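You operate a simulated robot arm through the tools that you are given. There is no shell and no other tool. Be economical: measure what you need, move in short steps, check, and stop when the job is done.

The job below is to be done with a simulated two-armed robot. You get a single attempt, and the scene is never put back.

JOB
Put the wooden tamper on the top of the island bench away on the shelf under the clay prep bench. Then take the little green shade and put it on the top of the cooling rack. Then take the green collar bulb on the top of the island bench and put it away on the shelf under the wiring bench. Do these in the order given. Set down upright: wooden tamper, green collar bulb.

The check looks at the end state, three seconds after you hand in, the way a careful person would. Anything else that was tipped, shoved, dropped, spilled or broken makes it a failure.

ROBOT AND FRAMES
Two 7-joint arms with two-finger parallel grippers on one trunk, on a base that drives. Base frame: it is fixed to the floor where the robot stands at the start and does not move with it; the origin is under the middle of the robot, x ahead of it, y to its left, z up. Units: mm, degrees, N and s.
The left shoulder is at the start at [50, 187, 1135], the right one opposite. With the tool pointing down near the work surface each hand reaches from about 100 to 660 mm from the robot's upright axis, wherever it stands, measured 20 degrees to its own side. Places, roughly: shelf under the clay prep bench [1200, -1100, 400]; shelf under the wiring bench [3100, -2700, 300]; top of the cooling rack [-3200, 1900, 800]. Payload 3.43 kg a hand.
The TCP of each hand is the grasp point between the finger pads, 30 mm short of the fingertips. In the tool frame z runs along the fingers and y along their closing line. The gripper opens to 94 mm. The fingers are 28 mm wide and 10 mm thick; the gripper's body (50 by 96 mm) begins 55 mm behind the TCP.
Orientation is told as [roll, pitch, yaw] about the base's x, y, z axes, in that order, counted from this pose: with the fingers straight down and closing along the base's y, the tool's x points along the base's -x, its y along +y and its z along -z.

CONTROLS
- The arms move only by the tool apply_moves. It takes "left_plan", "right_plan" or both (then of equal length, played together; a hand with none holds still); each is a list that holds one entry, the list of rows, each a list of 7 numbers: the shift along the base's x, y, z in mm, then the turn, a rotation vector about the base's x, y, z in degrees, then the finger opening in mm, from 0 to 94. In form: [[[x, y, z, wx, wy, wz, gripper], ...]]. A call has 1 to 10 rows; each row shifts and turns the commanded pose from where the row before left it. Each row takes 0.2 s and may step no farther than 50 mm and 8.6 degrees from the row before; otherwise, or with a gripper value out of range, the whole call is refused. A pose out of reach is approached as far as the arm can. The call stops where the force on the tool passes 40 N (or 10 N more than at its start, if that is more) or the arm is blocked; 0.2 s more then pass. The fingers move at their own pace (about 153 mm/s each) and stop on an object; they squeeze with about 40 N. The grip force told is the motor's: it shows also when the fingers shut on nothing. Time passes only in rows, and 0.2 s behind the last, so rows that do not move let the fingers close. The reply holds the time, the measured pose of the TCP, the force on the tool along the base axes, the opening and the grip force, in the units named above and with some noise, with the torque about the TCP (base axes, N m) and any sound that the robot's microphone picked up.
- Cameras (640 x 400 px; columns grow to the right, rows downward): "scene" is now at [137.1, 36.2, 1299.1]; the picture's right is [0.44, -0.90, 0.00], its down [-0.49, -0.24, -0.84] and it looks along [0.75, 0.36, -0.55] (base axes); focal length 249 px, centre (320, 200). "left" rides on the left gripper at [76, -14, -102] in its tool frame; the picture's right is [0.18, 0.98, 0.00], its down [-0.75, 0.14, -0.64] and it looks along [-0.63, 0.12, 0.77] (tool axes); focal length 243 px, centre (320, 200). "right" rides on the right gripper at [76, 14, -102] in its tool frame; the picture's right is [-0.18, 0.98, 0.00], its down [-0.75, -0.14, -0.64] and it looks along [-0.63, -0.12, 0.77] (tool axes); focal length 243 px, centre (320, 200). There is no depth. A picture from a camera that has moved, and an enlarged one, comes with that camera's place and axes in the base frame and with its lens.
- get_image(camera): a new picture of that camera. The clock stands still meanwhile.
- slide_trunk(by): slides the trunk up (or, below 0, down) by that many mm; the arms and the scene camera ride with it, the base frame stays. It gives what a move gives, with no picture.
- base_move(legs): drives the robot by 1 to 6 legs, each [ahead, left, turn to the left] in mm, mm and degrees, along the robot's own axes; the way and the turn of a leg run together, so that a leg with both is an arc; at most 1500 mm and 180 degrees a leg. The arms and the cameras ride along, it lands a little off, and it stops where it bumps. It gives what a move gives.
- pan_tilt(pan, tilt): turns the head with the scene camera to pan (to the left, within 80 degrees either way) and tilt (down, from -29 to 69), counted from straight ahead of the robot. It gives what a move gives.
- zoom(camera, box): a new picture of the part [left, top, right, bottom] of that camera's present view, enlarged. The clock stands still meanwhile.
- finish_job(): hands the job in; it is judged then, once.

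Go step by step. Nothing tells you exact positions but the pictures and the camera data: compare them with the known pose of the tool, close in by small moves and look again before you grip or let go. The budget is 165 turns and 130 pictures, counting those below and the enlarged ones. Unless the task says otherwise, let go and move clear before handing in, and close with one line.

The tools are called after "Emit:" as a command line: name --argument value ..., lists and objects as JSON in quotes. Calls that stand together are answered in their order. apply_moves: Moves the arms, as the interface text tells. Its arguments: {"type":"object","properties":{"left_plan":{"type":"array","items":{"type":"array","items":{"type":"array","items":{"type":"number"}}}},"right_plan":{"type":"array","items":{"type":"array","items":{"type":"array","items":{"type":"number"}}}}},"required":[]} The other tools are called the same way: slide_trunk (by) slides the trunk up or down; base_move (legs) drives the base; pan_tilt (pan, tilt) turns the head that bears the scene camera; get_image (camera) takes a picture; zoom (camera, box) takes an enlarged picture of a part of a camera's view; finish_job () hands the job in.

At the start:

```text
time: 0.0
left_tool_pos: [332.1, 292.0, 1131.0]
left_tool_rot: [0.0, 0.0, 0.0]
left_force: [-0.5, 0.1, -0.2]
left_moment: [0.03, 0.0, 0.01]
left_grip_width: 93.9
left_grip_force: 0.1
right_tool_pos: [278.7, -4.2, 1170.0]
right_tool_rot: [0.0, -0.1, 0.0]
right_force: [-0.6, 0.2, 0.0]
right_moment: [0.01, 0.01, 0.0]
right_grip_width: 93.8
right_grip_force: 0.0
trunk travel left (down, up): [-350.0, 82.0]
robot x, y, heading: [-1.4, 3.6, -0.1]
head pan, tilt: [25.8, 33.2]
```

scene: 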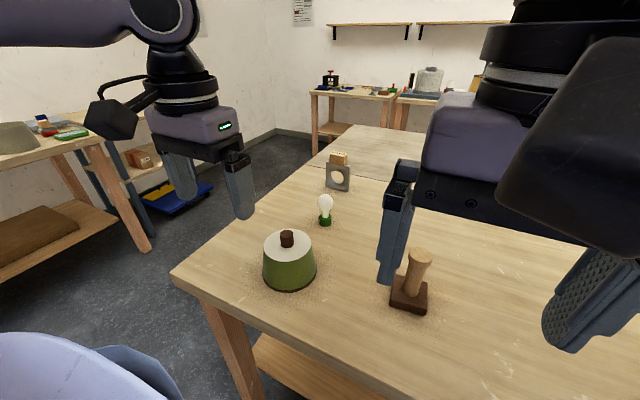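
right: 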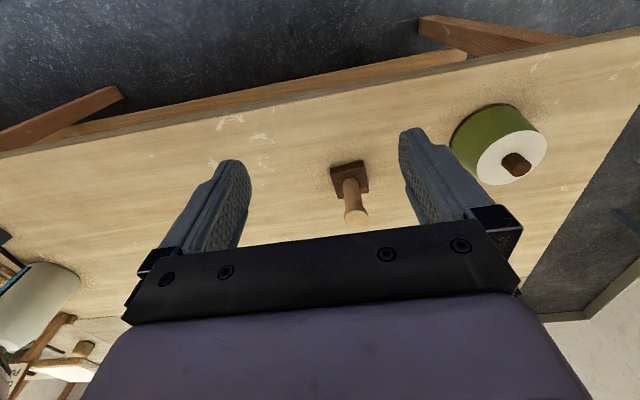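
left: 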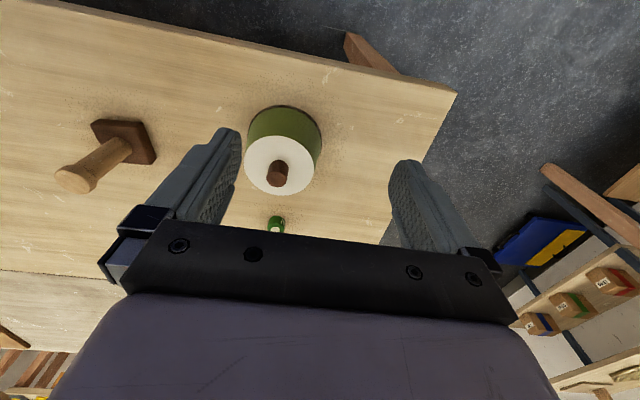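

The island bench holds the tamper near (472, 10), a green shade with a knob near (412, 238) and the bulb near (618, 252). I'll look around before doing anything.

Emit:
zoom --camera "scene" --box '[240, 140, 460, 320]'

Emit:
pan_tilt --pan -60 --tilt 35

Emit:
get_image --camera "scene"

Emit:
pan_tilt --pan 78 --tilt 20

Emit:
get_image --camera "scene"

```text
2.22 times, centred on (350, 230) of scene
camera zoom: at [137.1, 36.2, 1299.1], right [0.44, -0.9, 0.0], down [-0.49, -0.24, -0.84], along [0.75, 0.36, -0.55], focal length 553 px, centre (253, 133)
```

zoom: 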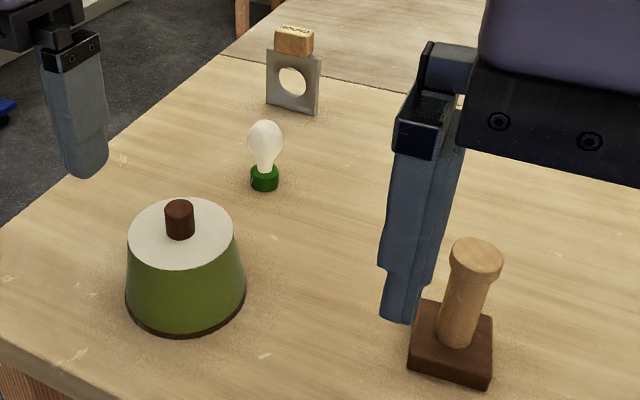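

```text
time: 1.6
left_tool_pos: [332.1, 292.2, 1128.9]
left_tool_rot: [0.0, 0.0, 0.0]
left_force: [-0.2, 0.5, -0.1]
left_moment: [-0.04, 0.0, -0.03]
left_grip_width: 93.9
left_grip_force: 0.1
right_tool_pos: [281.4, -8.0, 1169.1]
right_tool_rot: [-0.7, -0.2, 0.8]
right_force: [25.9, -57.8, -31.6]
right_moment: [5.69, -0.24, 4.91]
right_grip_width: 94.0
right_grip_force: 0.0
trunk travel left (down, up): [-350.0, 82.0]
robot x, y, heading: [0.8, 0.3, 0.1]
head pan, tilt: [-60.0, 35.0]
```

```text
125 pictures are left
camera scene: at [120.3, -63.7, 1295.8], right [-0.69, -0.72, 0.0], down [-0.42, 0.4, -0.82], along [0.59, -0.57, -0.58], focal length 249 px, centre (320, 200)
```

scene: 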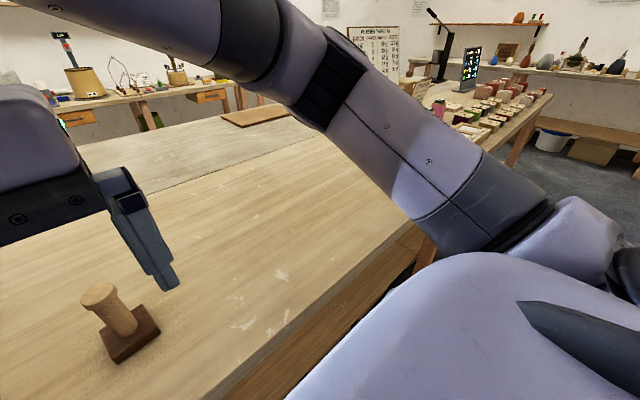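

```text
time: 3.8
left_tool_pos: [332.1, 292.3, 1130.3]
left_tool_rot: [0.0, 0.1, 0.0]
left_force: [0.3, 0.6, 0.3]
left_moment: [0.01, 0.03, 0.01]
left_grip_width: 93.9
left_grip_force: 0.1
right_tool_pos: [282.3, -3.4, 1169.3]
right_tool_rot: [0.0, 0.0, -1.4]
right_force: [27.3, 59.0, -3.0]
right_moment: [-7.56, 3.15, -5.26]
right_grip_width: 94.0
right_grip_force: 0.1
trunk travel left (down, up): [-350.0, 82.0]
robot x, y, heading: [4.3, 1.6, 0.1]
head pan, tilt: [78.0, 20.0]
```

```text
124 pictures are left
camera scene: at [110.5, 73.3, 1317.5], right [0.82, -0.58, 0.0], down [-0.21, -0.3, -0.93], along [0.54, 0.76, -0.37], focal length 249 px, centre (320, 200)
```

scene: 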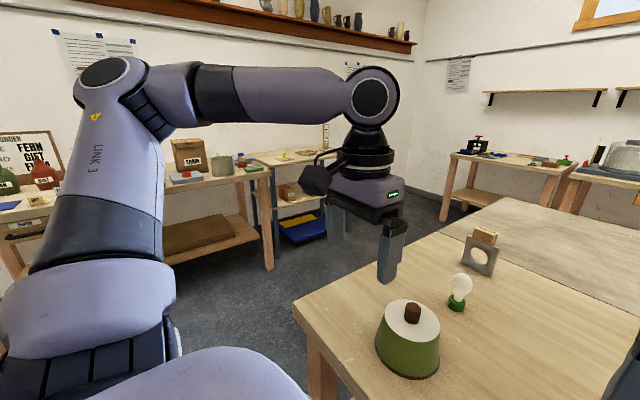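

Turning the head bumped the right arm (60 N on it), so I'll turn the head back. Then I'll move the right hand away from the head.

Emit:
pan_tilt --pan 20 --tilt 33

Emit:
apply_moves --right_plan '[[[20, -40, 0, 0, 0, 0, 94], [20, -40, 0, 0, 0, 0, 94], [20, -40, 0, 0, 0, 0, 94], [10, -40, 0, 0, 0, 0, 94], [0, -40, 0, 0, 0, 0, 94]]]'

Emit:
pan_tilt --pan 0 --tilt 33

Emit:
get_image --camera "scene"

```text
time: 5.1
left_tool_pos: [332.5, 292.7, 1128.5]
left_tool_rot: [0.0, 0.0, 0.0]
left_force: [-0.6, 0.1, 1.3]
left_moment: [-0.04, -0.04, -0.01]
left_grip_width: 94.0
left_grip_force: 0.0
right_tool_pos: [280.1, -4.9, 1170.1]
right_tool_rot: [0.1, -0.1, 0.1]
right_force: [0.5, -1.0, 0.2]
right_moment: [0.0, 0.02, 0.01]
right_grip_width: 93.9
right_grip_force: 0.0
trunk travel left (down, up): [-350.0, 82.0]
robot x, y, heading: [-1.4, -1.8, -0.0]
head pan, tilt: [20.0, 33.0]
```

```text
time: 6.3
left_tool_pos: [331.5, 293.8, 1130.2]
left_tool_rot: [0.0, 0.0, 0.0]
left_force: [-1.4, 0.8, 0.5]
left_moment: [0.03, 0.01, 0.0]
left_grip_width: 93.9
left_grip_force: 0.0
right_tool_pos: [349.5, -202.1, 1169.3]
right_tool_rot: [0.1, 0.0, 0.1]
right_force: [0.3, -0.3, 0.8]
right_moment: [0.01, 0.01, -0.01]
right_grip_width: 94.2
right_grip_force: 0.1
trunk travel left (down, up): [-350.0, 82.0]
robot x, y, heading: [-0.3, 0.4, 0.1]
head pan, tilt: [20.0, 33.0]
```

```text
time: 7.1
left_tool_pos: [331.3, 292.5, 1130.5]
left_tool_rot: [-0.1, -0.1, 0.0]
left_force: [0.6, -0.4, 0.7]
left_moment: [0.04, -0.01, -0.01]
left_grip_width: 93.8
left_grip_force: 0.0
right_tool_pos: [350.1, -200.9, 1171.0]
right_tool_rot: [0.0, 0.1, 0.0]
right_force: [0.2, 0.1, -0.2]
right_moment: [-0.02, 0.0, -0.01]
right_grip_width: 93.7
right_grip_force: 0.1
trunk travel left (down, up): [-350.0, 82.0]
robot x, y, heading: [-1.5, 5.3, -0.2]
head pan, tilt: [0.0, 33.0]
```

```text
123 pictures are left
camera scene: at [146.1, -2.5, 1299.4], right [0.0, -1.0, 0.0], down [-0.54, 0.0, -0.84], along [0.84, 0.0, -0.54], focal length 249 px, centre (320, 200)
```

scene: 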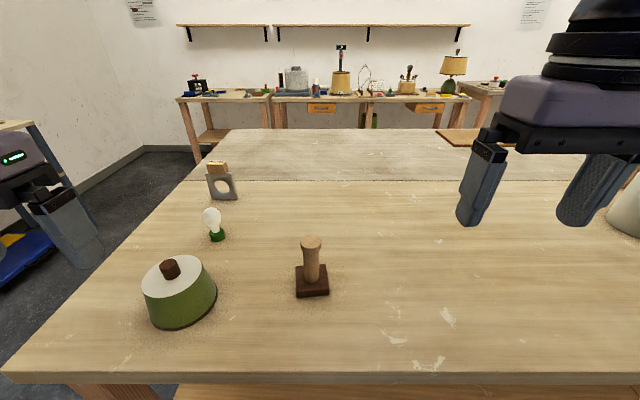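

The head is free now. The tamper is near (470, 10). I'll look right for the clay prep and wiring benches.

Emit:
pan_tilt --pan -40 --tilt 22

Emit:
get_image --camera "scene"

Emit:
pan_tilt --pan -75 --tilt 22

Emit:
get_image --camera "scene"

```text
time: 8.2
left_tool_pos: [332.3, 292.4, 1130.0]
left_tool_rot: [0.0, 0.0, -0.1]
left_force: [0.7, 0.3, -0.4]
left_moment: [-0.01, 0.03, -0.01]
left_grip_width: 94.0
left_grip_force: 0.1
right_tool_pos: [349.9, -200.1, 1170.0]
right_tool_rot: [0.1, 0.1, -0.1]
right_force: [-0.1, -0.5, -0.3]
right_moment: [-0.03, 0.05, 0.04]
right_grip_width: 94.0
right_grip_force: 0.2
trunk travel left (down, up): [-350.0, 82.0]
robot x, y, heading: [0.9, 2.3, -0.1]
head pan, tilt: [-40.0, 22.0]
```

```text
122 pictures are left
camera scene: at [128.2, -62.2, 1316.9], right [-0.64, -0.77, 0.0], down [-0.29, 0.24, -0.93], along [0.71, -0.6, -0.37], focal length 249 px, centre (320, 200)
```

scene: 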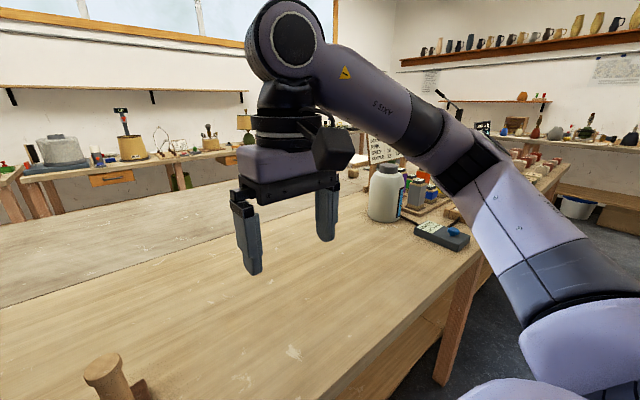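

```text
time: 9.2
left_tool_pos: [333.1, 292.7, 1129.9]
left_tool_rot: [0.0, 0.1, 0.0]
left_force: [-0.3, -1.0, 0.5]
left_moment: [0.0, 0.01, -0.02]
left_grip_width: 93.9
left_grip_force: 0.1
right_tool_pos: [348.7, -200.7, 1169.8]
right_tool_rot: [0.0, 0.0, 0.0]
right_force: [0.3, 0.3, -0.2]
right_moment: [0.02, 0.04, 0.01]
right_grip_width: 93.9
right_grip_force: 0.0
trunk travel left (down, up): [-350.0, 82.0]
robot x, y, heading: [0.2, -0.3, 0.0]
head pan, tilt: [-75.0, 22.0]
```

```text
121 pictures are left
camera scene: at [81.1, -92.2, 1316.9], right [-0.97, -0.26, 0.0], down [-0.1, 0.36, -0.93], along [0.24, -0.9, -0.37], focal length 249 px, centre (320, 200)
```

scene: 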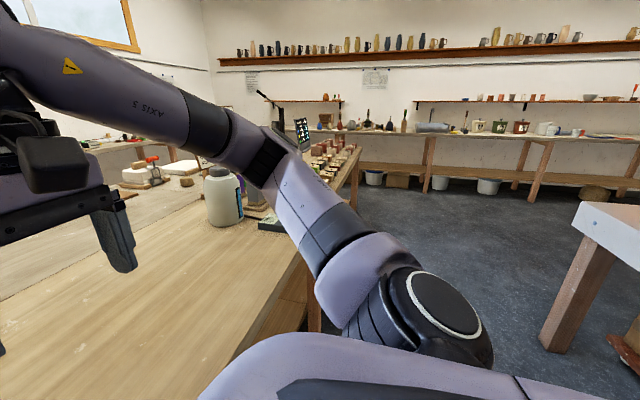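

The long grey-topped bench at x 930–1513 behind the island is probably the clay prep bench. I'll take the tamper with a tilted right gripper, so it can go under a bench top upright, and pitch the hand now.

Emit:
pan_tilt --pan 0 --tilt 40

Emit:
apply_moves --right_plan '[[[10, 10, -10, 0, -8.4, 0, 94], [10, 10, -10, 0, -8.4, 0, 94], [10, 10, -10, 0, -8.4, 0, 94], [10, 10, -10, 0, -8.4, 0, 94], [0, 10, -10, 0, -8.4, 0, 94], [0, 10, -10, 0, -8.0, 0, 94]]]'

Emit:
get_image --camera "right"

Emit:
get_image --camera "scene"

```text
time: 10.7
left_tool_pos: [332.7, 291.7, 1130.1]
left_tool_rot: [-0.1, 0.0, 0.0]
left_force: [0.0, -0.2, 0.2]
left_moment: [-0.02, 0.01, 0.02]
left_grip_width: 93.9
left_grip_force: 0.1
right_tool_pos: [349.4, -202.2, 1168.4]
right_tool_rot: [0.0, 0.0, 0.0]
right_force: [-0.4, 0.6, 1.1]
right_moment: [-0.01, 0.04, 0.01]
right_grip_width: 94.0
right_grip_force: 0.1
trunk travel left (down, up): [-350.0, 82.0]
robot x, y, heading: [1.3, 1.2, -0.1]
head pan, tilt: [0.0, 40.0]
```

```text
time: 12.1
left_tool_pos: [332.4, 292.6, 1129.7]
left_tool_rot: [0.0, 0.0, 0.0]
left_force: [0.6, 0.0, 0.0]
left_moment: [-0.03, -0.05, 0.01]
left_grip_width: 94.0
left_grip_force: 0.0
right_tool_pos: [390.1, -142.7, 1110.4]
right_tool_rot: [0.2, -50.2, 0.0]
right_force: [0.2, 0.0, 0.3]
right_moment: [0.03, 0.02, 0.01]
right_grip_width: 94.3
right_grip_force: 0.0
trunk travel left (down, up): [-350.0, 82.0]
robot x, y, heading: [-2.2, -3.3, 0.1]
head pan, tilt: [0.0, 40.0]
```

```text
120 pictures are left
camera right: at [261.2, -128.2, 1118.8], right [0.12, 0.98, 0.14], down [-0.01, -0.14, 0.99], along [0.99, -0.12, -0.01], focal length 243 px, centre (320, 200)
```

right: 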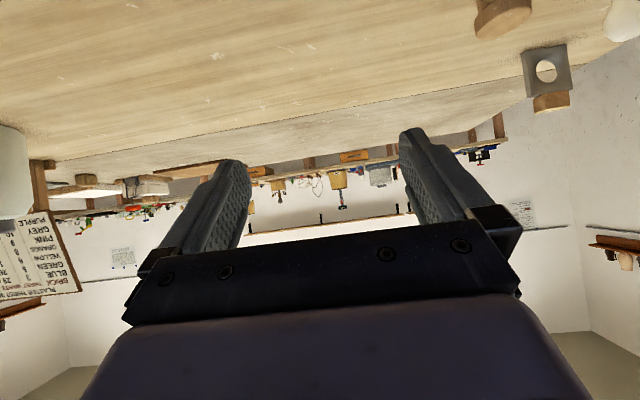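

```text
119 pictures are left
camera scene: at [142.1, -2.4, 1288.8], right [0.0, -1.0, 0.0], down [-0.64, 0.0, -0.77], along [0.77, 0.0, -0.64], focal length 249 px, centre (320, 200)
```

scene: 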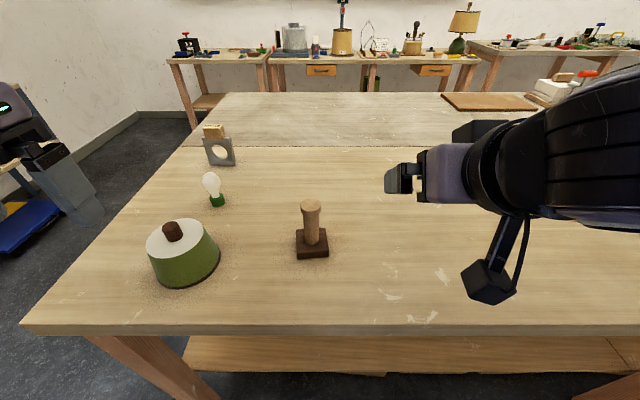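

The tamper is at about (480, 14) with its top at z≈994. I'll move the right hand to a pre-grasp along the tilted axis.

Emit:
apply_moves --right_plan '[[[-5, 40, -10, 0, 0, 0, 94], [-5, 40, -15, 0, 0, 0, 94], [0, 40, -25, 0, 0, 0, 94], [0, 37, -20, 0, 0, 0, 94], [0, 0, -20, 0, 0, 0, 94], [0, 0, 0, 0, 0, 0, 94]]]'

Emit:
get_image --camera "scene"

Emit:
get_image --camera "right"

```text
time: 13.5
left_tool_pos: [331.6, 293.4, 1130.2]
left_tool_rot: [0.0, 0.1, 0.2]
left_force: [-0.1, 0.4, 0.2]
left_moment: [-0.01, -0.01, 0.0]
left_grip_width: 94.2
left_grip_force: 0.1
right_tool_pos: [381.4, 14.5, 1021.7]
right_tool_rot: [0.0, -50.0, 0.0]
right_force: [0.1, -0.1, 0.3]
right_moment: [0.01, 0.01, 0.0]
right_grip_width: 93.8
right_grip_force: 0.1
trunk travel left (down, up): [-350.0, 82.0]
robot x, y, heading: [0.1, -2.9, -0.2]
head pan, tilt: [0.0, 40.0]
```

```text
118 pictures are left
camera scene: at [142.0, -2.5, 1288.8], right [0.0, -1.0, 0.0], down [-0.64, 0.0, -0.77], along [0.77, 0.0, -0.64], focal length 249 px, centre (320, 200)
```

scene: 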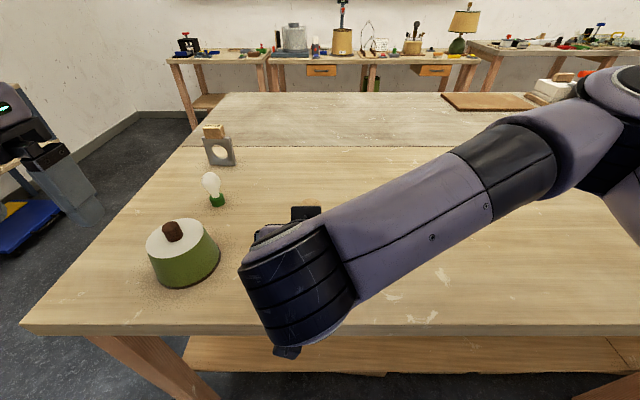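

```text
117 pictures are left
camera right: at [253.0, 29.3, 1028.7], right [0.12, 0.98, 0.14], down [-0.01, -0.14, 0.99], along [0.99, -0.12, -0.01], focal length 243 px, centre (320, 200)
```

right: 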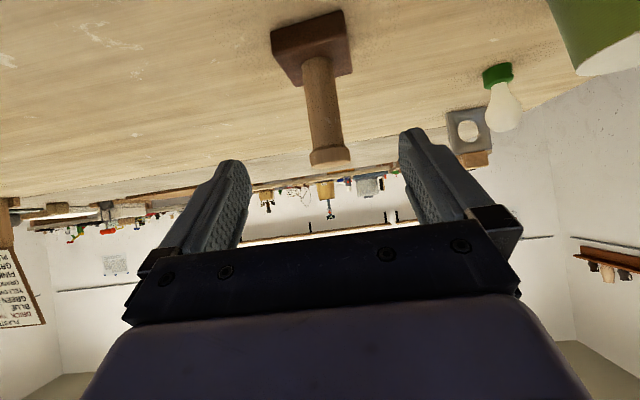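

Both views agree on the handle at about (480, 17). I'll move in along the tool axis and look before I close.

Emit:
apply_moves --right_plan '[[[25, 1, -20, 0, 0, 0, 94], [25, 1, -20, 0, 0, 0, 94], [25, 0, -20, 0, 0, 0, 94], [22, 0, -20, 0, 0, 0, 94], [0, 0, 0, 0, 0, 0, 94]]]'

Emit:
get_image --camera "right"

```text
time: 14.7
left_tool_pos: [332.1, 293.0, 1130.9]
left_tool_rot: [0.0, 0.1, 0.0]
left_force: [0.2, -0.1, 0.2]
left_moment: [0.02, 0.0, -0.02]
left_grip_width: 94.0
left_grip_force: 0.0
right_tool_pos: [476.0, 14.2, 940.0]
right_tool_rot: [0.0, -50.0, 0.1]
right_force: [0.1, -0.5, 0.3]
right_moment: [0.02, 0.0, 0.01]
right_grip_width: 94.0
right_grip_force: 0.0
trunk travel left (down, up): [-350.0, 82.0]
robot x, y, heading: [0.1, 0.6, -0.0]
head pan, tilt: [0.0, 40.0]
```

```text
116 pictures are left
camera right: at [348.6, 28.2, 948.4], right [0.12, 0.98, 0.14], down [-0.01, -0.14, 0.99], along [0.99, -0.12, -0.01], focal length 243 px, centre (320, 200)
```

right: 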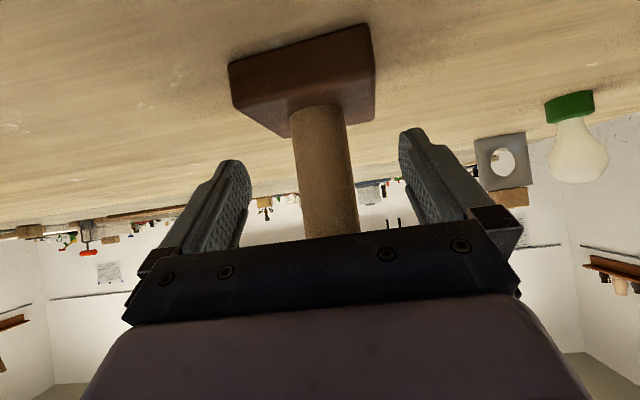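

The handle is between the pads. I'll nudge forward a little and close.

Emit:
apply_moves --right_plan '[[[6, 2, 0, 0, 0, 0, 94], [0, 0, 0, 0, 0, 0, 20], [0, 0, 0, 0, 0, 0, 20], [0, 0, 0, 0, 0, 0, 20]]]'

Emit:
get_image --camera "right"

```text
time: 15.7
left_tool_pos: [331.8, 292.1, 1130.2]
left_tool_rot: [0.0, 0.1, 0.1]
left_force: [0.1, 0.2, -0.6]
left_moment: [0.0, 0.02, -0.04]
left_grip_width: 94.0
left_grip_force: 0.0
right_tool_pos: [482.3, 16.1, 940.2]
right_tool_rot: [0.0, -50.1, 0.1]
right_force: [0.3, 1.3, -0.6]
right_moment: [-0.02, -0.08, 0.02]
right_grip_width: 33.6
right_grip_force: 39.8
trunk travel left (down, up): [-350.0, 82.0]
robot x, y, heading: [1.6, -3.5, 0.1]
head pan, tilt: [0.0, 40.0]
```

```text
115 pictures are left
camera right: at [354.6, 30.7, 948.6], right [0.12, 0.98, 0.14], down [-0.01, -0.14, 0.99], along [0.99, -0.12, -0.01], focal length 243 px, centre (320, 200)
```

right: 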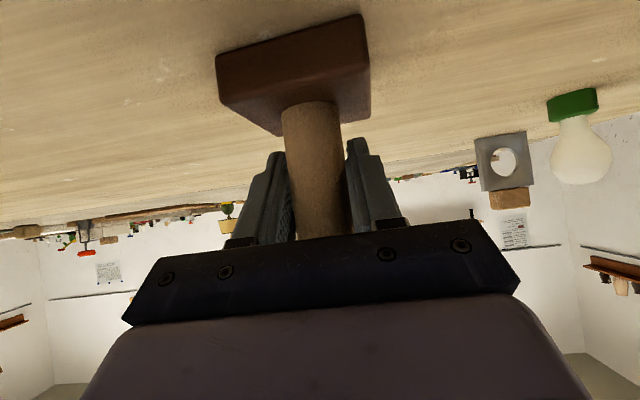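

It's gripped at 33.6 mm. I'll lift straight up and pull back.

Emit:
apply_moves --right_plan '[[[0, 0, 25, 0, 0, 0, 20], [0, 0, 40, 0, 0, 0, 20], [0, 0, 40, 0, 0, 0, 20], [0, -20, 40, 0, 0, 0, 20], [-20, -40, 20, 0, 0, 0, 20], [-30, -40, 0, 0, 0, 0, 20], [-30, -40, 0, 0, 0, 0, 20], [-20, -40, 0, 0, 0, 0, 20]]]'

Emit:
get_image --camera "scene"

```text
time: 17.5
left_tool_pos: [331.3, 291.8, 1130.0]
left_tool_rot: [0.0, 0.1, 0.0]
left_force: [-0.3, 0.0, -0.2]
left_moment: [0.02, -0.02, -0.01]
left_grip_width: 94.2
left_grip_force: 0.1
right_tool_pos: [383.0, -164.4, 1105.6]
right_tool_rot: [0.0, -50.0, 0.1]
right_force: [0.3, 0.7, -2.8]
right_moment: [0.01, -0.03, 0.02]
right_grip_width: 33.4
right_grip_force: 40.1
trunk travel left (down, up): [-350.0, 82.0]
robot x, y, heading: [-2.7, -2.6, 0.2]
head pan, tilt: [0.0, 40.0]
```

```text
114 pictures are left
camera scene: at [141.8, -3.5, 1288.8], right [0.0, -1.0, 0.0], down [-0.64, 0.0, -0.77], along [0.77, 0.0, -0.64], focal length 249 px, centre (320, 200)
```

scene: 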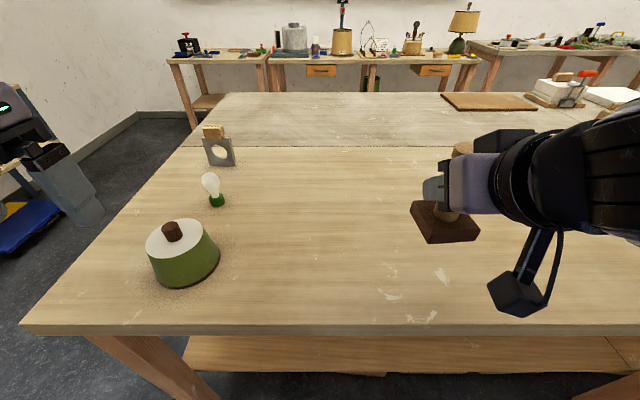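

The tamper is in hand. I'll back off 300 mm and turn right to find the way around.

Emit:
base_move --legs '[[-250, 0, 0], [0, 0, -70]]'

Emit:
pan_tilt --pan 0 --tilt 22

Emit:
get_image --camera "scene"

Emit:
pan_tilt --pan 50 --tilt 25

Emit:
get_image --camera "scene"

```text
time: 22.3
left_tool_pos: [140.0, -205.9, 1129.2]
left_tool_rot: [0.0, 0.0, -69.0]
left_force: [-1.2, -0.5, -0.3]
left_moment: [-0.01, 0.01, 0.01]
left_grip_width: 93.9
left_grip_force: 0.0
right_tool_pos: [-266.7, -416.0, 1105.8]
right_tool_rot: [0.0, -50.0, -69.1]
right_force: [0.5, -0.5, -1.5]
right_moment: [0.01, -0.02, 0.0]
right_grip_width: 33.3
right_grip_force: 39.8
trunk travel left (down, up): [-350.0, 82.0]
robot x, y, heading: [-251.8, -3.6, -69.2]
head pan, tilt: [0.0, 40.0]
```

```text
time: 23.1
left_tool_pos: [140.2, -206.9, 1129.4]
left_tool_rot: [0.0, 0.0, -69.1]
left_force: [0.1, 0.2, -0.1]
left_moment: [-0.04, -0.02, -0.01]
left_grip_width: 94.2
left_grip_force: 0.0
right_tool_pos: [-266.3, -416.1, 1105.5]
right_tool_rot: [0.0, -50.0, -68.9]
right_force: [-1.2, 0.4, -2.5]
right_moment: [-0.01, -0.01, 0.01]
right_grip_width: 33.7
right_grip_force: 39.8
trunk travel left (down, up): [-350.0, 82.0]
robot x, y, heading: [-255.5, -2.9, -69.1]
head pan, tilt: [0.0, 22.0]
```

```text
113 pictures are left
camera scene: at [-199.0, -144.3, 1316.8], right [-0.93, -0.36, 0.0], down [-0.13, 0.35, -0.93], along [0.33, -0.87, -0.38], focal length 249 px, centre (320, 200)
```

scene: 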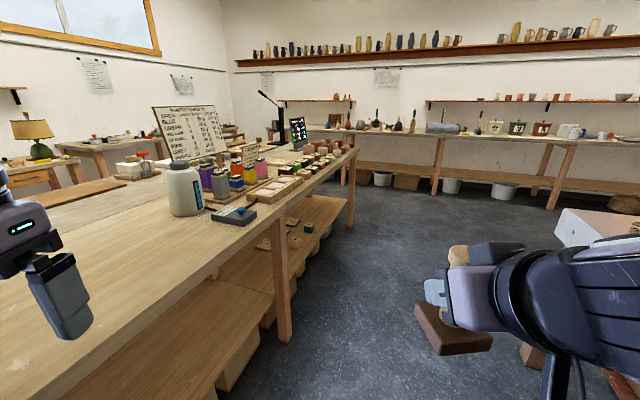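

```text
time: 24.3
left_tool_pos: [141.0, -206.5, 1129.8]
left_tool_rot: [0.0, 0.0, -69.0]
left_force: [-0.3, -0.6, 0.6]
left_moment: [0.02, -0.03, 0.0]
left_grip_width: 94.0
left_grip_force: 0.0
right_tool_pos: [-267.4, -415.7, 1105.5]
right_tool_rot: [0.0, -50.0, -69.0]
right_force: [0.0, -0.3, -2.2]
right_moment: [0.03, -0.04, 0.0]
right_grip_width: 33.4
right_grip_force: 39.5
trunk travel left (down, up): [-350.0, 82.0]
robot x, y, heading: [-252.3, -1.2, -69.0]
head pan, tilt: [50.0, 25.0]
```

```text
112 pictures are left
camera scene: at [-145.1, -87.8, 1312.1], right [-0.33, -0.94, 0.0], down [-0.4, 0.14, -0.91], along [0.86, -0.3, -0.42], focal length 249 px, centre (320, 200)
```

scene: 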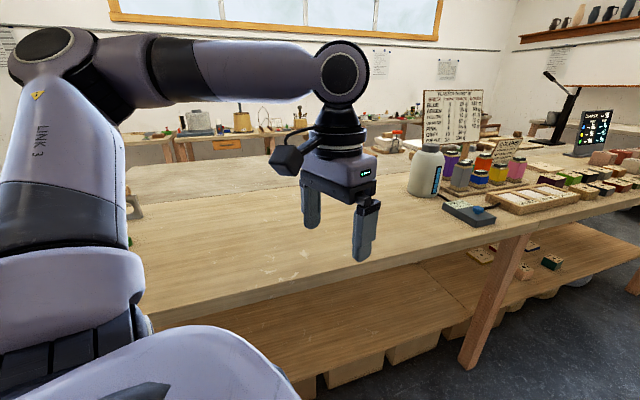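

The island and the grey bench run together to y≈-2400. The far side can be reached around the left end, where the corridor spans about y 450–1600, so I'll go there in steps.

Emit:
base_move --legs '[[0, 0, 69], [0, 1000, 0], [800, 0, 0]]'

Emit:
pan_tilt --pan -30 --tilt 35

Emit:
get_image --camera "scene"

Emit:
pan_tilt --pan 0 --tilt 25

Emit:
get_image --camera "scene"

```text
time: 36.4
left_tool_pos: [859.2, 1310.9, 1130.2]
left_tool_rot: [0.0, 0.1, 1.5]
left_force: [-0.5, 0.1, -0.3]
left_moment: [0.02, 0.0, 0.0]
left_grip_width: 94.0
left_grip_force: 0.0
right_tool_pos: [921.3, 857.5, 1105.2]
right_tool_rot: [-0.1, -50.0, 1.6]
right_force: [0.5, 0.1, -2.6]
right_moment: [0.01, 0.0, -0.02]
right_grip_width: 33.6
right_grip_force: 40.9
trunk travel left (down, up): [-350.0, 82.0]
robot x, y, heading: [535.5, 1010.8, 1.7]
head pan, tilt: [50.0, 25.0]
```

```text
time: 37.9
left_tool_pos: [859.4, 1311.4, 1131.0]
left_tool_rot: [0.0, -0.1, 1.7]
left_force: [0.4, 0.2, 0.1]
left_moment: [-0.01, 0.0, 0.0]
left_grip_width: 94.1
left_grip_force: 0.0
right_tool_pos: [921.7, 858.0, 1105.3]
right_tool_rot: [0.0, -50.0, 1.6]
right_force: [0.4, -0.5, -3.2]
right_moment: [0.03, 0.02, 0.06]
right_grip_width: 33.3
right_grip_force: 39.5
trunk travel left (down, up): [-350.0, 82.0]
robot x, y, heading: [535.4, 1013.9, 1.8]
head pan, tilt: [-30.0, 35.0]
```

```text
111 pictures are left
camera scene: at [669.4, 966.5, 1296.3], right [-0.48, -0.88, 0.0], down [-0.5, 0.27, -0.82], along [0.72, -0.39, -0.57], focal length 249 px, centre (320, 200)
```

scene: 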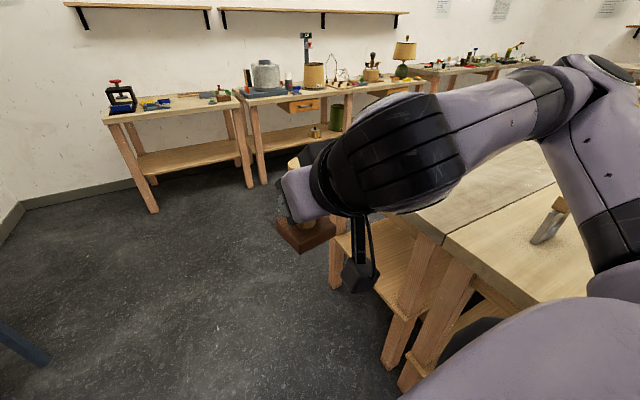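

```text
time: 38.8
left_tool_pos: [858.2, 1311.4, 1129.4]
left_tool_rot: [-0.1, 0.1, 1.6]
left_force: [0.7, 0.3, 0.2]
left_moment: [0.03, -0.01, 0.01]
left_grip_width: 93.8
left_grip_force: 0.1
right_tool_pos: [921.3, 857.5, 1105.7]
right_tool_rot: [0.0, -50.0, 1.6]
right_force: [0.1, 1.0, -1.7]
right_moment: [-0.01, -0.02, 0.0]
right_grip_width: 33.5
right_grip_force: 39.8
trunk travel left (down, up): [-350.0, 82.0]
robot x, y, heading: [538.4, 1008.9, 1.6]
head pan, tilt: [0.0, 25.0]
```

```text
110 pictures are left
camera scene: at [684.1, 1010.8, 1312.0], right [0.03, -1.0, 0.0], down [-0.42, -0.01, -0.91], along [0.91, 0.02, -0.42], focal length 249 px, centre (320, 200)
```

scene: 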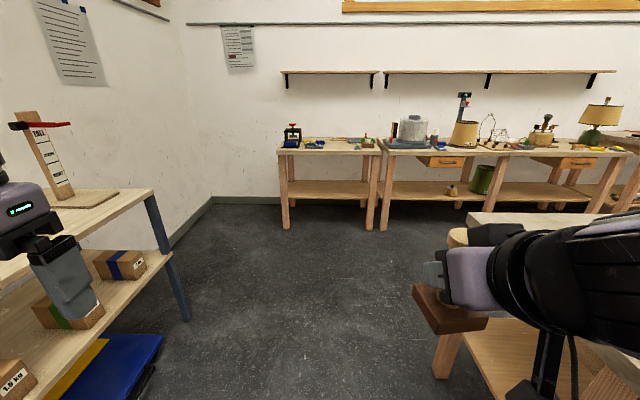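

The far corridor is wide, about x 1500–2880. I'll drive ahead along y≈1000, then turn to look down it.

Emit:
base_move --legs '[[1500, 0, 0], [0, 0, -92]]'

Emit:
pan_tilt --pan -25 --tilt 28

Emit:
get_image --camera "scene"

Emit:
pan_tilt --pan 15 --tilt 25

Emit:
get_image --camera "scene"

```text
time: 50.2
left_tool_pos: [2307.1, 712.8, 1128.7]
left_tool_rot: [0.0, 0.0, -92.1]
left_force: [-1.4, 0.6, -0.1]
left_moment: [0.03, 0.02, -0.03]
left_grip_width: 94.0
left_grip_force: 0.1
right_tool_pos: [1851.0, 679.2, 1106.5]
right_tool_rot: [0.0, -50.0, -92.1]
right_force: [0.0, -0.2, -2.0]
right_moment: [-0.02, 0.02, -0.01]
right_grip_width: 33.2
right_grip_force: 39.9
trunk travel left (down, up): [-350.0, 82.0]
robot x, y, heading: [2028.3, 1056.5, -91.9]
head pan, tilt: [0.0, 25.0]
```

```text
time: 51.1
left_tool_pos: [2308.2, 712.0, 1129.4]
left_tool_rot: [0.1, -0.1, -92.1]
left_force: [0.4, -0.6, 0.2]
left_moment: [0.01, -0.02, 0.04]
left_grip_width: 94.1
left_grip_force: 0.0
right_tool_pos: [1852.4, 678.4, 1105.8]
right_tool_rot: [0.1, -50.0, -92.0]
right_force: [-1.0, 0.3, -2.1]
right_moment: [-0.01, -0.01, 0.03]
right_grip_width: 33.4
right_grip_force: 40.2
trunk travel left (down, up): [-350.0, 82.0]
robot x, y, heading: [2030.7, 1055.7, -92.4]
head pan, tilt: [-25.0, 28.0]
```

```text
109 pictures are left
camera scene: at [1983.4, 913.1, 1307.3], right [-0.89, 0.46, 0.0], down [0.21, 0.42, -0.88], along [-0.4, -0.79, -0.47], focal length 249 px, centre (320, 200)
```

scene: 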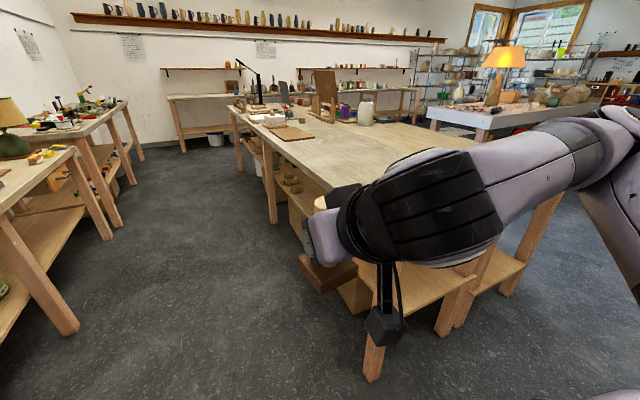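

```text
time: 52.2
left_tool_pos: [2308.5, 713.3, 1130.5]
left_tool_rot: [0.0, 0.0, -92.2]
left_force: [0.4, -0.1, -0.5]
left_moment: [-0.02, 0.02, -0.01]
left_grip_width: 93.8
left_grip_force: 0.0
right_tool_pos: [1851.6, 679.1, 1106.4]
right_tool_rot: [0.0, -50.0, -92.0]
right_force: [0.3, -0.7, -2.1]
right_moment: [-0.04, -0.01, -0.01]
right_grip_width: 33.2
right_grip_force: 39.8
trunk travel left (down, up): [-350.0, 82.0]
robot x, y, heading: [2027.4, 1056.7, -92.2]
head pan, tilt: [15.0, 25.0]
```

```text
108 pictures are left
camera scene: at [2045.4, 904.5, 1312.1], right [-0.97, -0.22, 0.0], down [-0.09, 0.41, -0.91], along [0.2, -0.88, -0.42], focal length 249 px, centre (320, 200)
```

scene: 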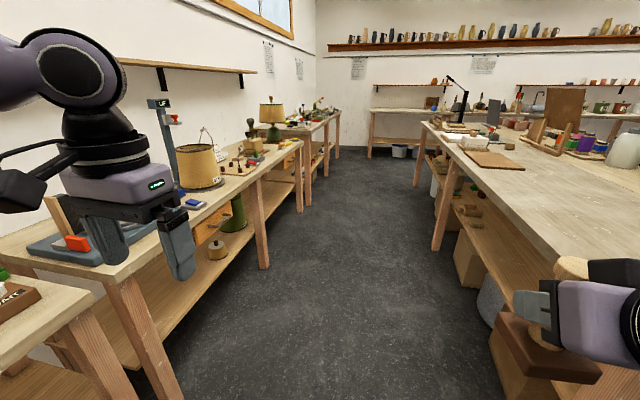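

The corridor is clear. I'll drive along it and turn to face the clay bench shelf.

Emit:
base_move --legs '[[0, 50, 2], [1500, 0, 0], [400, 0, 0], [0, 0, -90]]'

Emit:
pan_tilt --pan 0 --tilt 38

Emit:
get_image --camera "scene"

```text
time: 66.0
left_tool_pos: [1753.1, -1140.6, 1129.4]
left_tool_rot: [0.1, 0.0, -179.0]
left_force: [-0.1, -0.1, 0.3]
left_moment: [0.01, 0.0, -0.04]
left_grip_width: 94.1
left_grip_force: 0.1
right_tool_pos: [1695.7, -687.0, 1106.3]
right_tool_rot: [0.0, -49.9, -179.0]
right_force: [0.0, -0.5, -1.7]
right_moment: [0.0, 0.0, 0.02]
right_grip_width: 33.4
right_grip_force: 39.8
trunk travel left (down, up): [-350.0, 82.0]
robot x, y, heading: [2077.7, -844.8, -179.3]
head pan, tilt: [15.0, 25.0]
```

```text
time: 66.8
left_tool_pos: [1752.5, -1140.8, 1130.6]
left_tool_rot: [0.1, 0.0, -179.0]
left_force: [0.1, 0.3, -0.2]
left_moment: [0.01, -0.03, 0.0]
left_grip_width: 94.2
left_grip_force: 0.0
right_tool_pos: [1695.9, -687.0, 1105.2]
right_tool_rot: [0.1, -50.0, -179.1]
right_force: [0.6, 1.0, -1.7]
right_moment: [0.02, 0.02, 0.03]
right_grip_width: 33.2
right_grip_force: 40.3
trunk travel left (down, up): [-350.0, 82.0]
robot x, y, heading: [2077.2, -845.0, -179.0]
head pan, tilt: [0.0, 38.0]
```

```text
107 pictures are left
camera scene: at [1934.4, -848.1, 1291.8], right [-0.02, 1.0, 0.0], down [0.62, 0.01, -0.79], along [-0.79, -0.01, -0.62], focal length 249 px, centre (320, 200)
```

scene: 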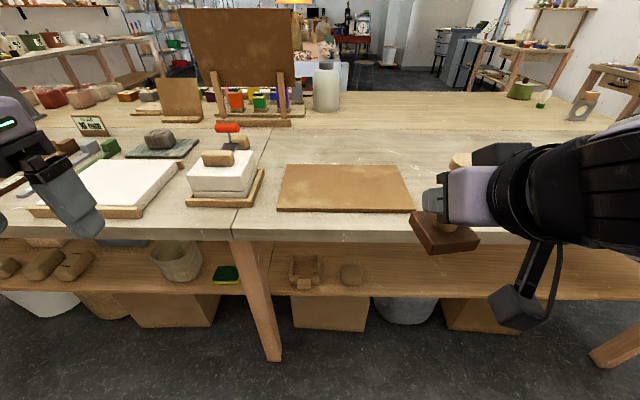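

The shelf section right of the centre leg is free around y≈-500. I'll shift right, lower the trunk fully, and look under the bench.

Emit:
base_move --legs '[[0, -180, 0]]'

Emit:
slide_trunk --by -350

Emit:
pan_tilt --pan -5 --tilt 25

Emit:
get_image --camera "scene"

```text
time: 68.3
left_tool_pos: [1751.1, -960.7, 1130.4]
left_tool_rot: [0.1, 0.0, -178.9]
left_force: [0.9, 0.2, -0.5]
left_moment: [0.01, -0.03, 0.01]
left_grip_width: 93.8
left_grip_force: 0.0
right_tool_pos: [1691.9, -506.6, 1105.7]
right_tool_rot: [-0.1, -50.0, -178.9]
right_force: [-0.7, 0.6, -1.4]
right_moment: [-0.04, -0.01, -0.01]
right_grip_width: 33.3
right_grip_force: 39.8
trunk travel left (down, up): [-350.0, 82.0]
robot x, y, heading: [2074.3, -663.9, -179.0]
head pan, tilt: [0.0, 38.0]
```

```text
time: 71.7
left_tool_pos: [1750.7, -962.6, 779.9]
left_tool_rot: [0.0, 0.0, -179.0]
left_force: [0.5, 0.1, 0.2]
left_moment: [-0.03, 0.0, -0.01]
left_grip_width: 93.9
left_grip_force: 0.0
right_tool_pos: [1691.6, -508.7, 755.7]
right_tool_rot: [0.1, -50.0, -178.9]
right_force: [0.6, 0.3, -2.2]
right_moment: [-0.01, -0.01, -0.04]
right_grip_width: 33.2
right_grip_force: 39.3
trunk travel left (down, up): [0.0, 432.0]
robot x, y, heading: [2080.5, -664.9, -179.1]
head pan, tilt: [0.0, 38.0]
```

```text
time: 72.5
left_tool_pos: [1751.4, -962.5, 780.0]
left_tool_rot: [0.1, 0.0, -178.9]
left_force: [0.7, 0.3, 0.6]
left_moment: [0.01, 0.01, -0.01]
left_grip_width: 93.9
left_grip_force: 0.1
right_tool_pos: [1692.7, -507.2, 755.9]
right_tool_rot: [0.0, -50.0, -178.9]
right_force: [0.3, -0.3, -2.2]
right_moment: [0.0, -0.04, 0.0]
right_grip_width: 33.1
right_grip_force: 40.0
trunk travel left (down, up): [0.0, 432.0]
robot x, y, heading: [2074.3, -665.0, -179.2]
head pan, tilt: [-5.0, 25.0]
```

```text
106 pictures are left
camera scene: at [1925.8, -660.7, 962.0], right [0.07, 1.0, 0.0], down [0.42, -0.03, -0.91], along [-0.9, 0.06, -0.42], focal length 249 px, centre (320, 200)
```

scene: 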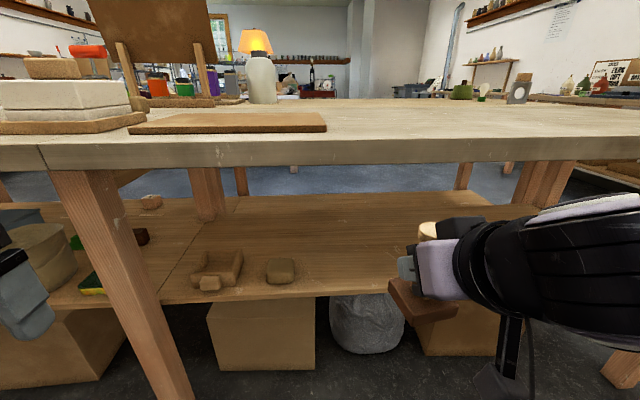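

The slab underside is at z≈840. The shelf top is at z≈400, with its front edge at x≈1390. I'll lower and advance the tamper in stages.

Emit:
apply_moves --right_plan '[[[0, 0, -35, 0, 0, 0, 20], [-15, 0, -35, 0, 0, 0, 20], [-20, 0, -35, 0, 0, 0, 20], [-30, 0, -30, 0, 0, 0, 20], [-30, 0, -25, 0, 0, 0, 20], [-30, 0, -25, 0, 0, 0, 20]]]'

Emit:
get_image --camera "scene"

```text
time: 73.8
left_tool_pos: [1751.0, -961.8, 780.5]
left_tool_rot: [0.0, 0.0, -178.9]
left_force: [-0.5, -1.6, 1.0]
left_moment: [-0.02, -0.02, -0.02]
left_grip_width: 94.0
left_grip_force: 0.1
right_tool_pos: [1566.1, -509.6, 572.4]
right_tool_rot: [-0.1, -50.1, -178.8]
right_force: [0.6, -0.4, -2.0]
right_moment: [0.0, 0.01, 0.0]
right_grip_width: 33.3
right_grip_force: 40.0
right hand out of reach, approached as far as the arm can: row 1
trunk travel left (down, up): [0.0, 432.0]
robot x, y, heading: [2077.7, -663.3, -178.9]
head pan, tilt: [-5.0, 25.0]
```

```text
105 pictures are left
camera scene: at [1925.8, -660.7, 962.1], right [0.07, 1.0, 0.0], down [0.42, -0.03, -0.91], along [-0.9, 0.06, -0.42], focal length 249 px, centre (320, 200)
```

scene: 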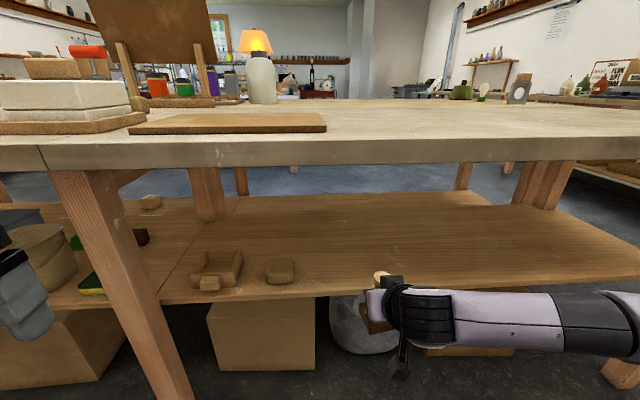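

The forearm lies low and to the right, clear of the slab. I'll continue forward.

Emit:
apply_moves --right_plan '[[[-30, 0, -20, 0, 0, 0, 20], [-30, 0, -20, 0, 0, 0, 20], [-35, 0, -20, 0, 0, 0, 20], [-35, 0, -15, 0, 0, 0, 20]]]'

Emit:
get_image --camera "scene"

```text
time: 74.8
left_tool_pos: [1752.7, -963.1, 780.7]
left_tool_rot: [0.1, -0.1, -178.9]
left_force: [0.6, 0.1, -0.3]
left_moment: [-0.03, -0.01, 0.03]
left_grip_width: 93.9
left_grip_force: 0.0
right_tool_pos: [1436.9, -513.0, 496.8]
right_tool_rot: [0.5, -49.8, -178.8]
right_force: [20.5, -4.1, 5.1]
right_moment: [-0.08, -0.87, 0.01]
right_grip_width: 33.9
right_grip_force: 40.2
trunk travel left (down, up): [0.0, 432.0]
robot x, y, heading: [2079.0, -663.9, -178.8]
head pan, tilt: [-5.0, 25.0]
```

```text
104 pictures are left
camera scene: at [1927.1, -660.8, 962.5], right [0.07, 1.0, 0.0], down [0.42, -0.03, -0.91], along [-0.9, 0.06, -0.42], focal length 249 px, centre (320, 200)
```

scene: 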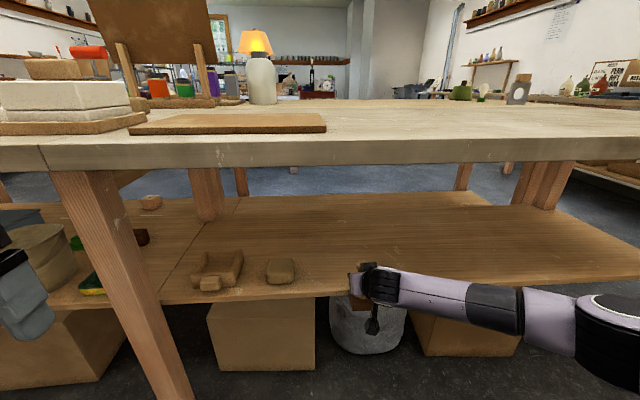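

There's a 20 N contact in x, so the tamper base is probably touching the shelf edge and the shelf sits higher than I thought. I'll look closer.

Emit:
zoom --camera "scene" --box '[280, 220, 440, 360]'

Emit:
get_image --camera "right"

```text
2.86 times, centred on (360, 290) of scene
camera zoom: at [1927.1, -660.8, 962.5], right [0.07, 1.0, 0.0], down [0.42, -0.03, -0.91], along [-0.9, 0.06, -0.42], focal length 711 px, centre (206, -57)
```

zoom: 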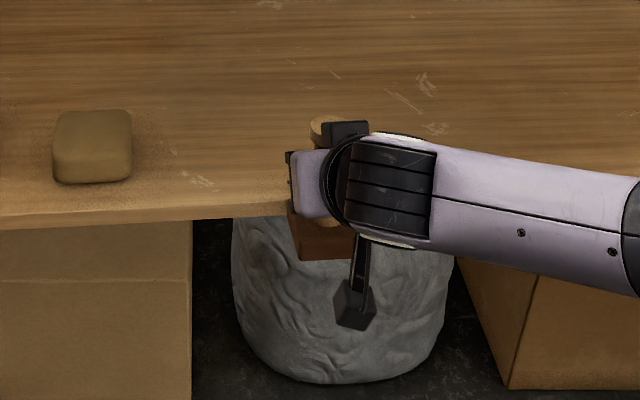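

```text
102 pictures are left
camera right: at [1564.5, -523.8, 504.2], right [-0.09, -0.99, 0.14], down [0.0, 0.15, 0.99], along [-1.0, 0.09, -0.01], focal length 243 px, centre (320, 200)
```

right: 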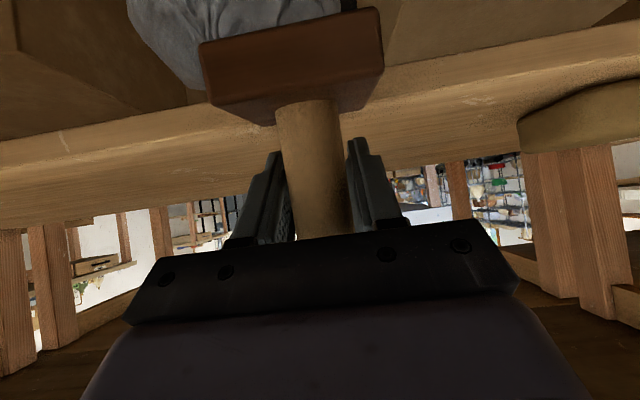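

The shelf top looks like z≈445. I'll back off a little, raise the hand and go in over the edge.

Emit:
apply_moves --right_plan '[[[25, 0, 0, 0, 0, 0, 20], [0, 0, 25, 0, 0, 0, 20], [0, 0, 23, 0, 0, 0, 20], [0, 0, 0, 0, 0, 0, 20]]]'

Emit:
get_image --camera "right"

```text
time: 75.8
left_tool_pos: [1751.6, -962.5, 780.2]
left_tool_rot: [0.0, 0.0, -178.8]
left_force: [-0.4, -0.2, 0.7]
left_moment: [0.0, -0.02, 0.01]
left_grip_width: 93.9
left_grip_force: 0.0
right_tool_pos: [1458.7, -510.1, 546.0]
right_tool_rot: [-0.1, -50.0, -178.8]
right_force: [-0.4, 1.2, -2.3]
right_moment: [0.0, -0.02, 0.02]
right_grip_width: 33.5
right_grip_force: 39.6
trunk travel left (down, up): [0.0, 432.0]
robot x, y, heading: [2074.1, -663.4, -178.9]
head pan, tilt: [-5.0, 25.0]
```

```text
101 pictures are left
camera right: at [1586.2, -521.1, 553.6], right [-0.1, -0.99, 0.14], down [0.0, 0.14, 0.99], along [-0.99, 0.1, -0.01], focal length 243 px, centre (320, 200)
```

right: 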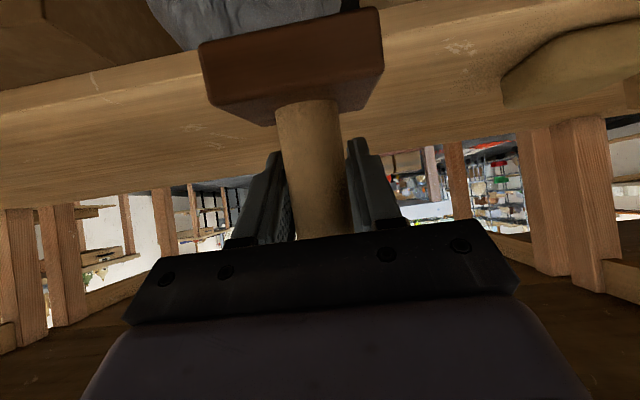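

The tamper base is clear of the edge now. I'll move in to x≈1325.

Emit:
apply_moves --right_plan '[[[-35, -1, 0, 0, 0, 0, 20], [-35, -1, -5, 0, 0, 0, 20], [-35, -1, -5, 0, 0, 0, 20], [-28, 0, -5, 0, 0, 0, 20], [0, 0, 0, 0, 0, 0, 20]]]'

Emit:
get_image --camera "scene"

Emit:
get_image --camera "right"

```text
time: 77.0
left_tool_pos: [1750.8, -962.4, 780.3]
left_tool_rot: [-0.1, 0.0, -178.9]
left_force: [-0.1, -0.2, 0.2]
left_moment: [0.01, 0.0, -0.01]
left_grip_width: 94.0
left_grip_force: 0.1
right_tool_pos: [1325.2, -511.9, 531.0]
right_tool_rot: [-0.1, -50.0, -178.9]
right_force: [0.2, -0.4, -1.7]
right_moment: [0.01, 0.04, -0.02]
right_grip_width: 33.7
right_grip_force: 40.8
trunk travel left (down, up): [0.0, 432.0]
robot x, y, heading: [2080.2, -663.5, -179.0]
head pan, tilt: [-5.0, 25.0]
```

```text
100 pictures are left
camera scene: at [1925.7, -660.7, 962.0], right [0.07, 1.0, 0.0], down [0.42, -0.03, -0.91], along [-0.9, 0.06, -0.42], focal length 249 px, centre (320, 200)
```

scene: 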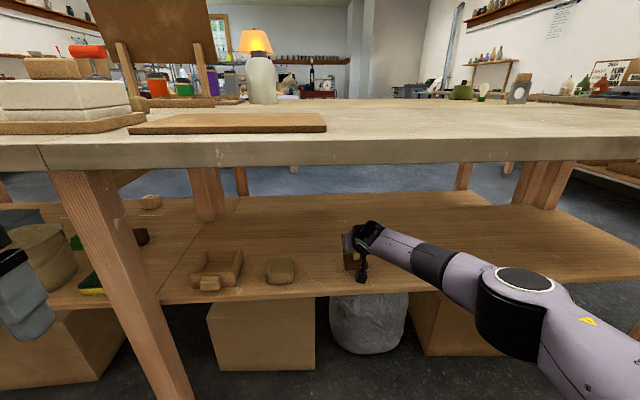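

```text
99 pictures are left
camera right: at [1452.1, -524.1, 537.8], right [-0.1, -0.99, 0.14], down [0.0, 0.14, 0.99], along [-1.0, 0.1, -0.01], focal length 243 px, centre (320, 200)
```

right: 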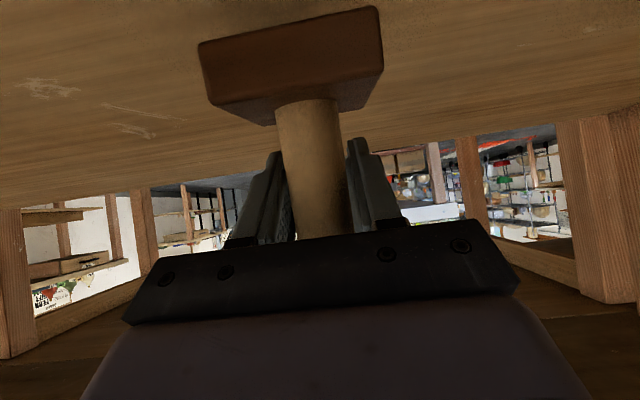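

It's over the shelf now. I'll lower gently until contact.

Emit:
apply_moves --right_plan '[[[0, 0, -6, 0, 0, 0, 20], [0, 0, -5, 0, 0, 0, 20], [0, 0, -5, 0, 0, 0, 20], [0, 0, -4, 0, 0, 0, 20], [0, 0, 0, 0, 0, 0, 20]]]'

```text
time: 78.2
left_tool_pos: [1753.6, -962.2, 780.6]
left_tool_rot: [0.1, -0.2, -178.9]
left_force: [0.3, -0.9, -0.1]
left_moment: [-0.01, 0.0, 0.02]
left_grip_width: 94.0
left_grip_force: 0.0
right_tool_pos: [1324.3, -513.8, 514.3]
right_tool_rot: [0.1, -50.4, -178.9]
right_force: [2.0, 2.1, 15.2]
right_moment: [-0.44, 0.18, 0.02]
right_grip_width: 33.5
right_grip_force: 40.5
trunk travel left (down, up): [0.0, 432.0]
robot x, y, heading: [2079.0, -664.0, -179.0]
head pan, tilt: [-5.0, 25.0]
```

Contact came at TCP z≈514 with 15 N. I'll ease off slightly, open, and look.

Emit:
apply_moves --right_plan '[[[0, 0, 2, 0, 0, 0, 20], [0, 0, 0, 0, 0, 0, 45], [0, 0, 0, 0, 0, 0, 94], [0, 0, 0, 0, 0, 0, 94]]]'

Emit:
get_image --camera "right"

```text
time: 79.2
left_tool_pos: [1750.7, -962.6, 779.7]
left_tool_rot: [0.0, 0.1, -179.0]
left_force: [0.0, 0.2, -0.1]
left_moment: [-0.02, -0.03, 0.02]
left_grip_width: 94.0
left_grip_force: 0.1
right_tool_pos: [1325.8, -512.8, 511.0]
right_tool_rot: [-0.1, -50.0, -178.8]
right_force: [1.1, -0.3, -0.4]
right_moment: [0.02, 0.05, -0.02]
right_grip_width: 94.1
right_grip_force: 0.0
trunk travel left (down, up): [0.0, 432.0]
robot x, y, heading: [2080.0, -662.1, -178.9]
head pan, tilt: [-5.0, 25.0]
```

```text
98 pictures are left
camera right: at [1453.0, -524.6, 519.4], right [-0.1, -0.99, 0.14], down [0.0, 0.14, 0.99], along [-0.99, 0.1, -0.01], focal length 243 px, centre (320, 200)
```

right: 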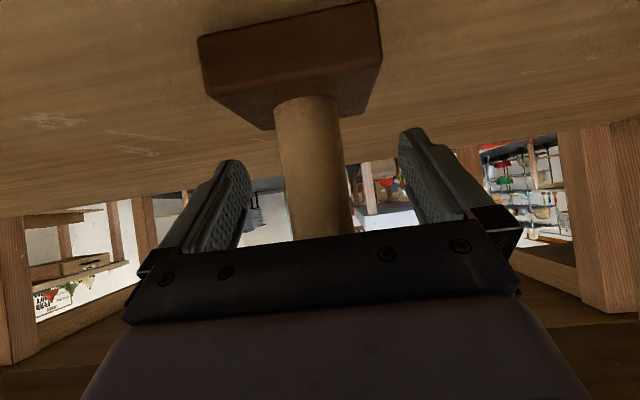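

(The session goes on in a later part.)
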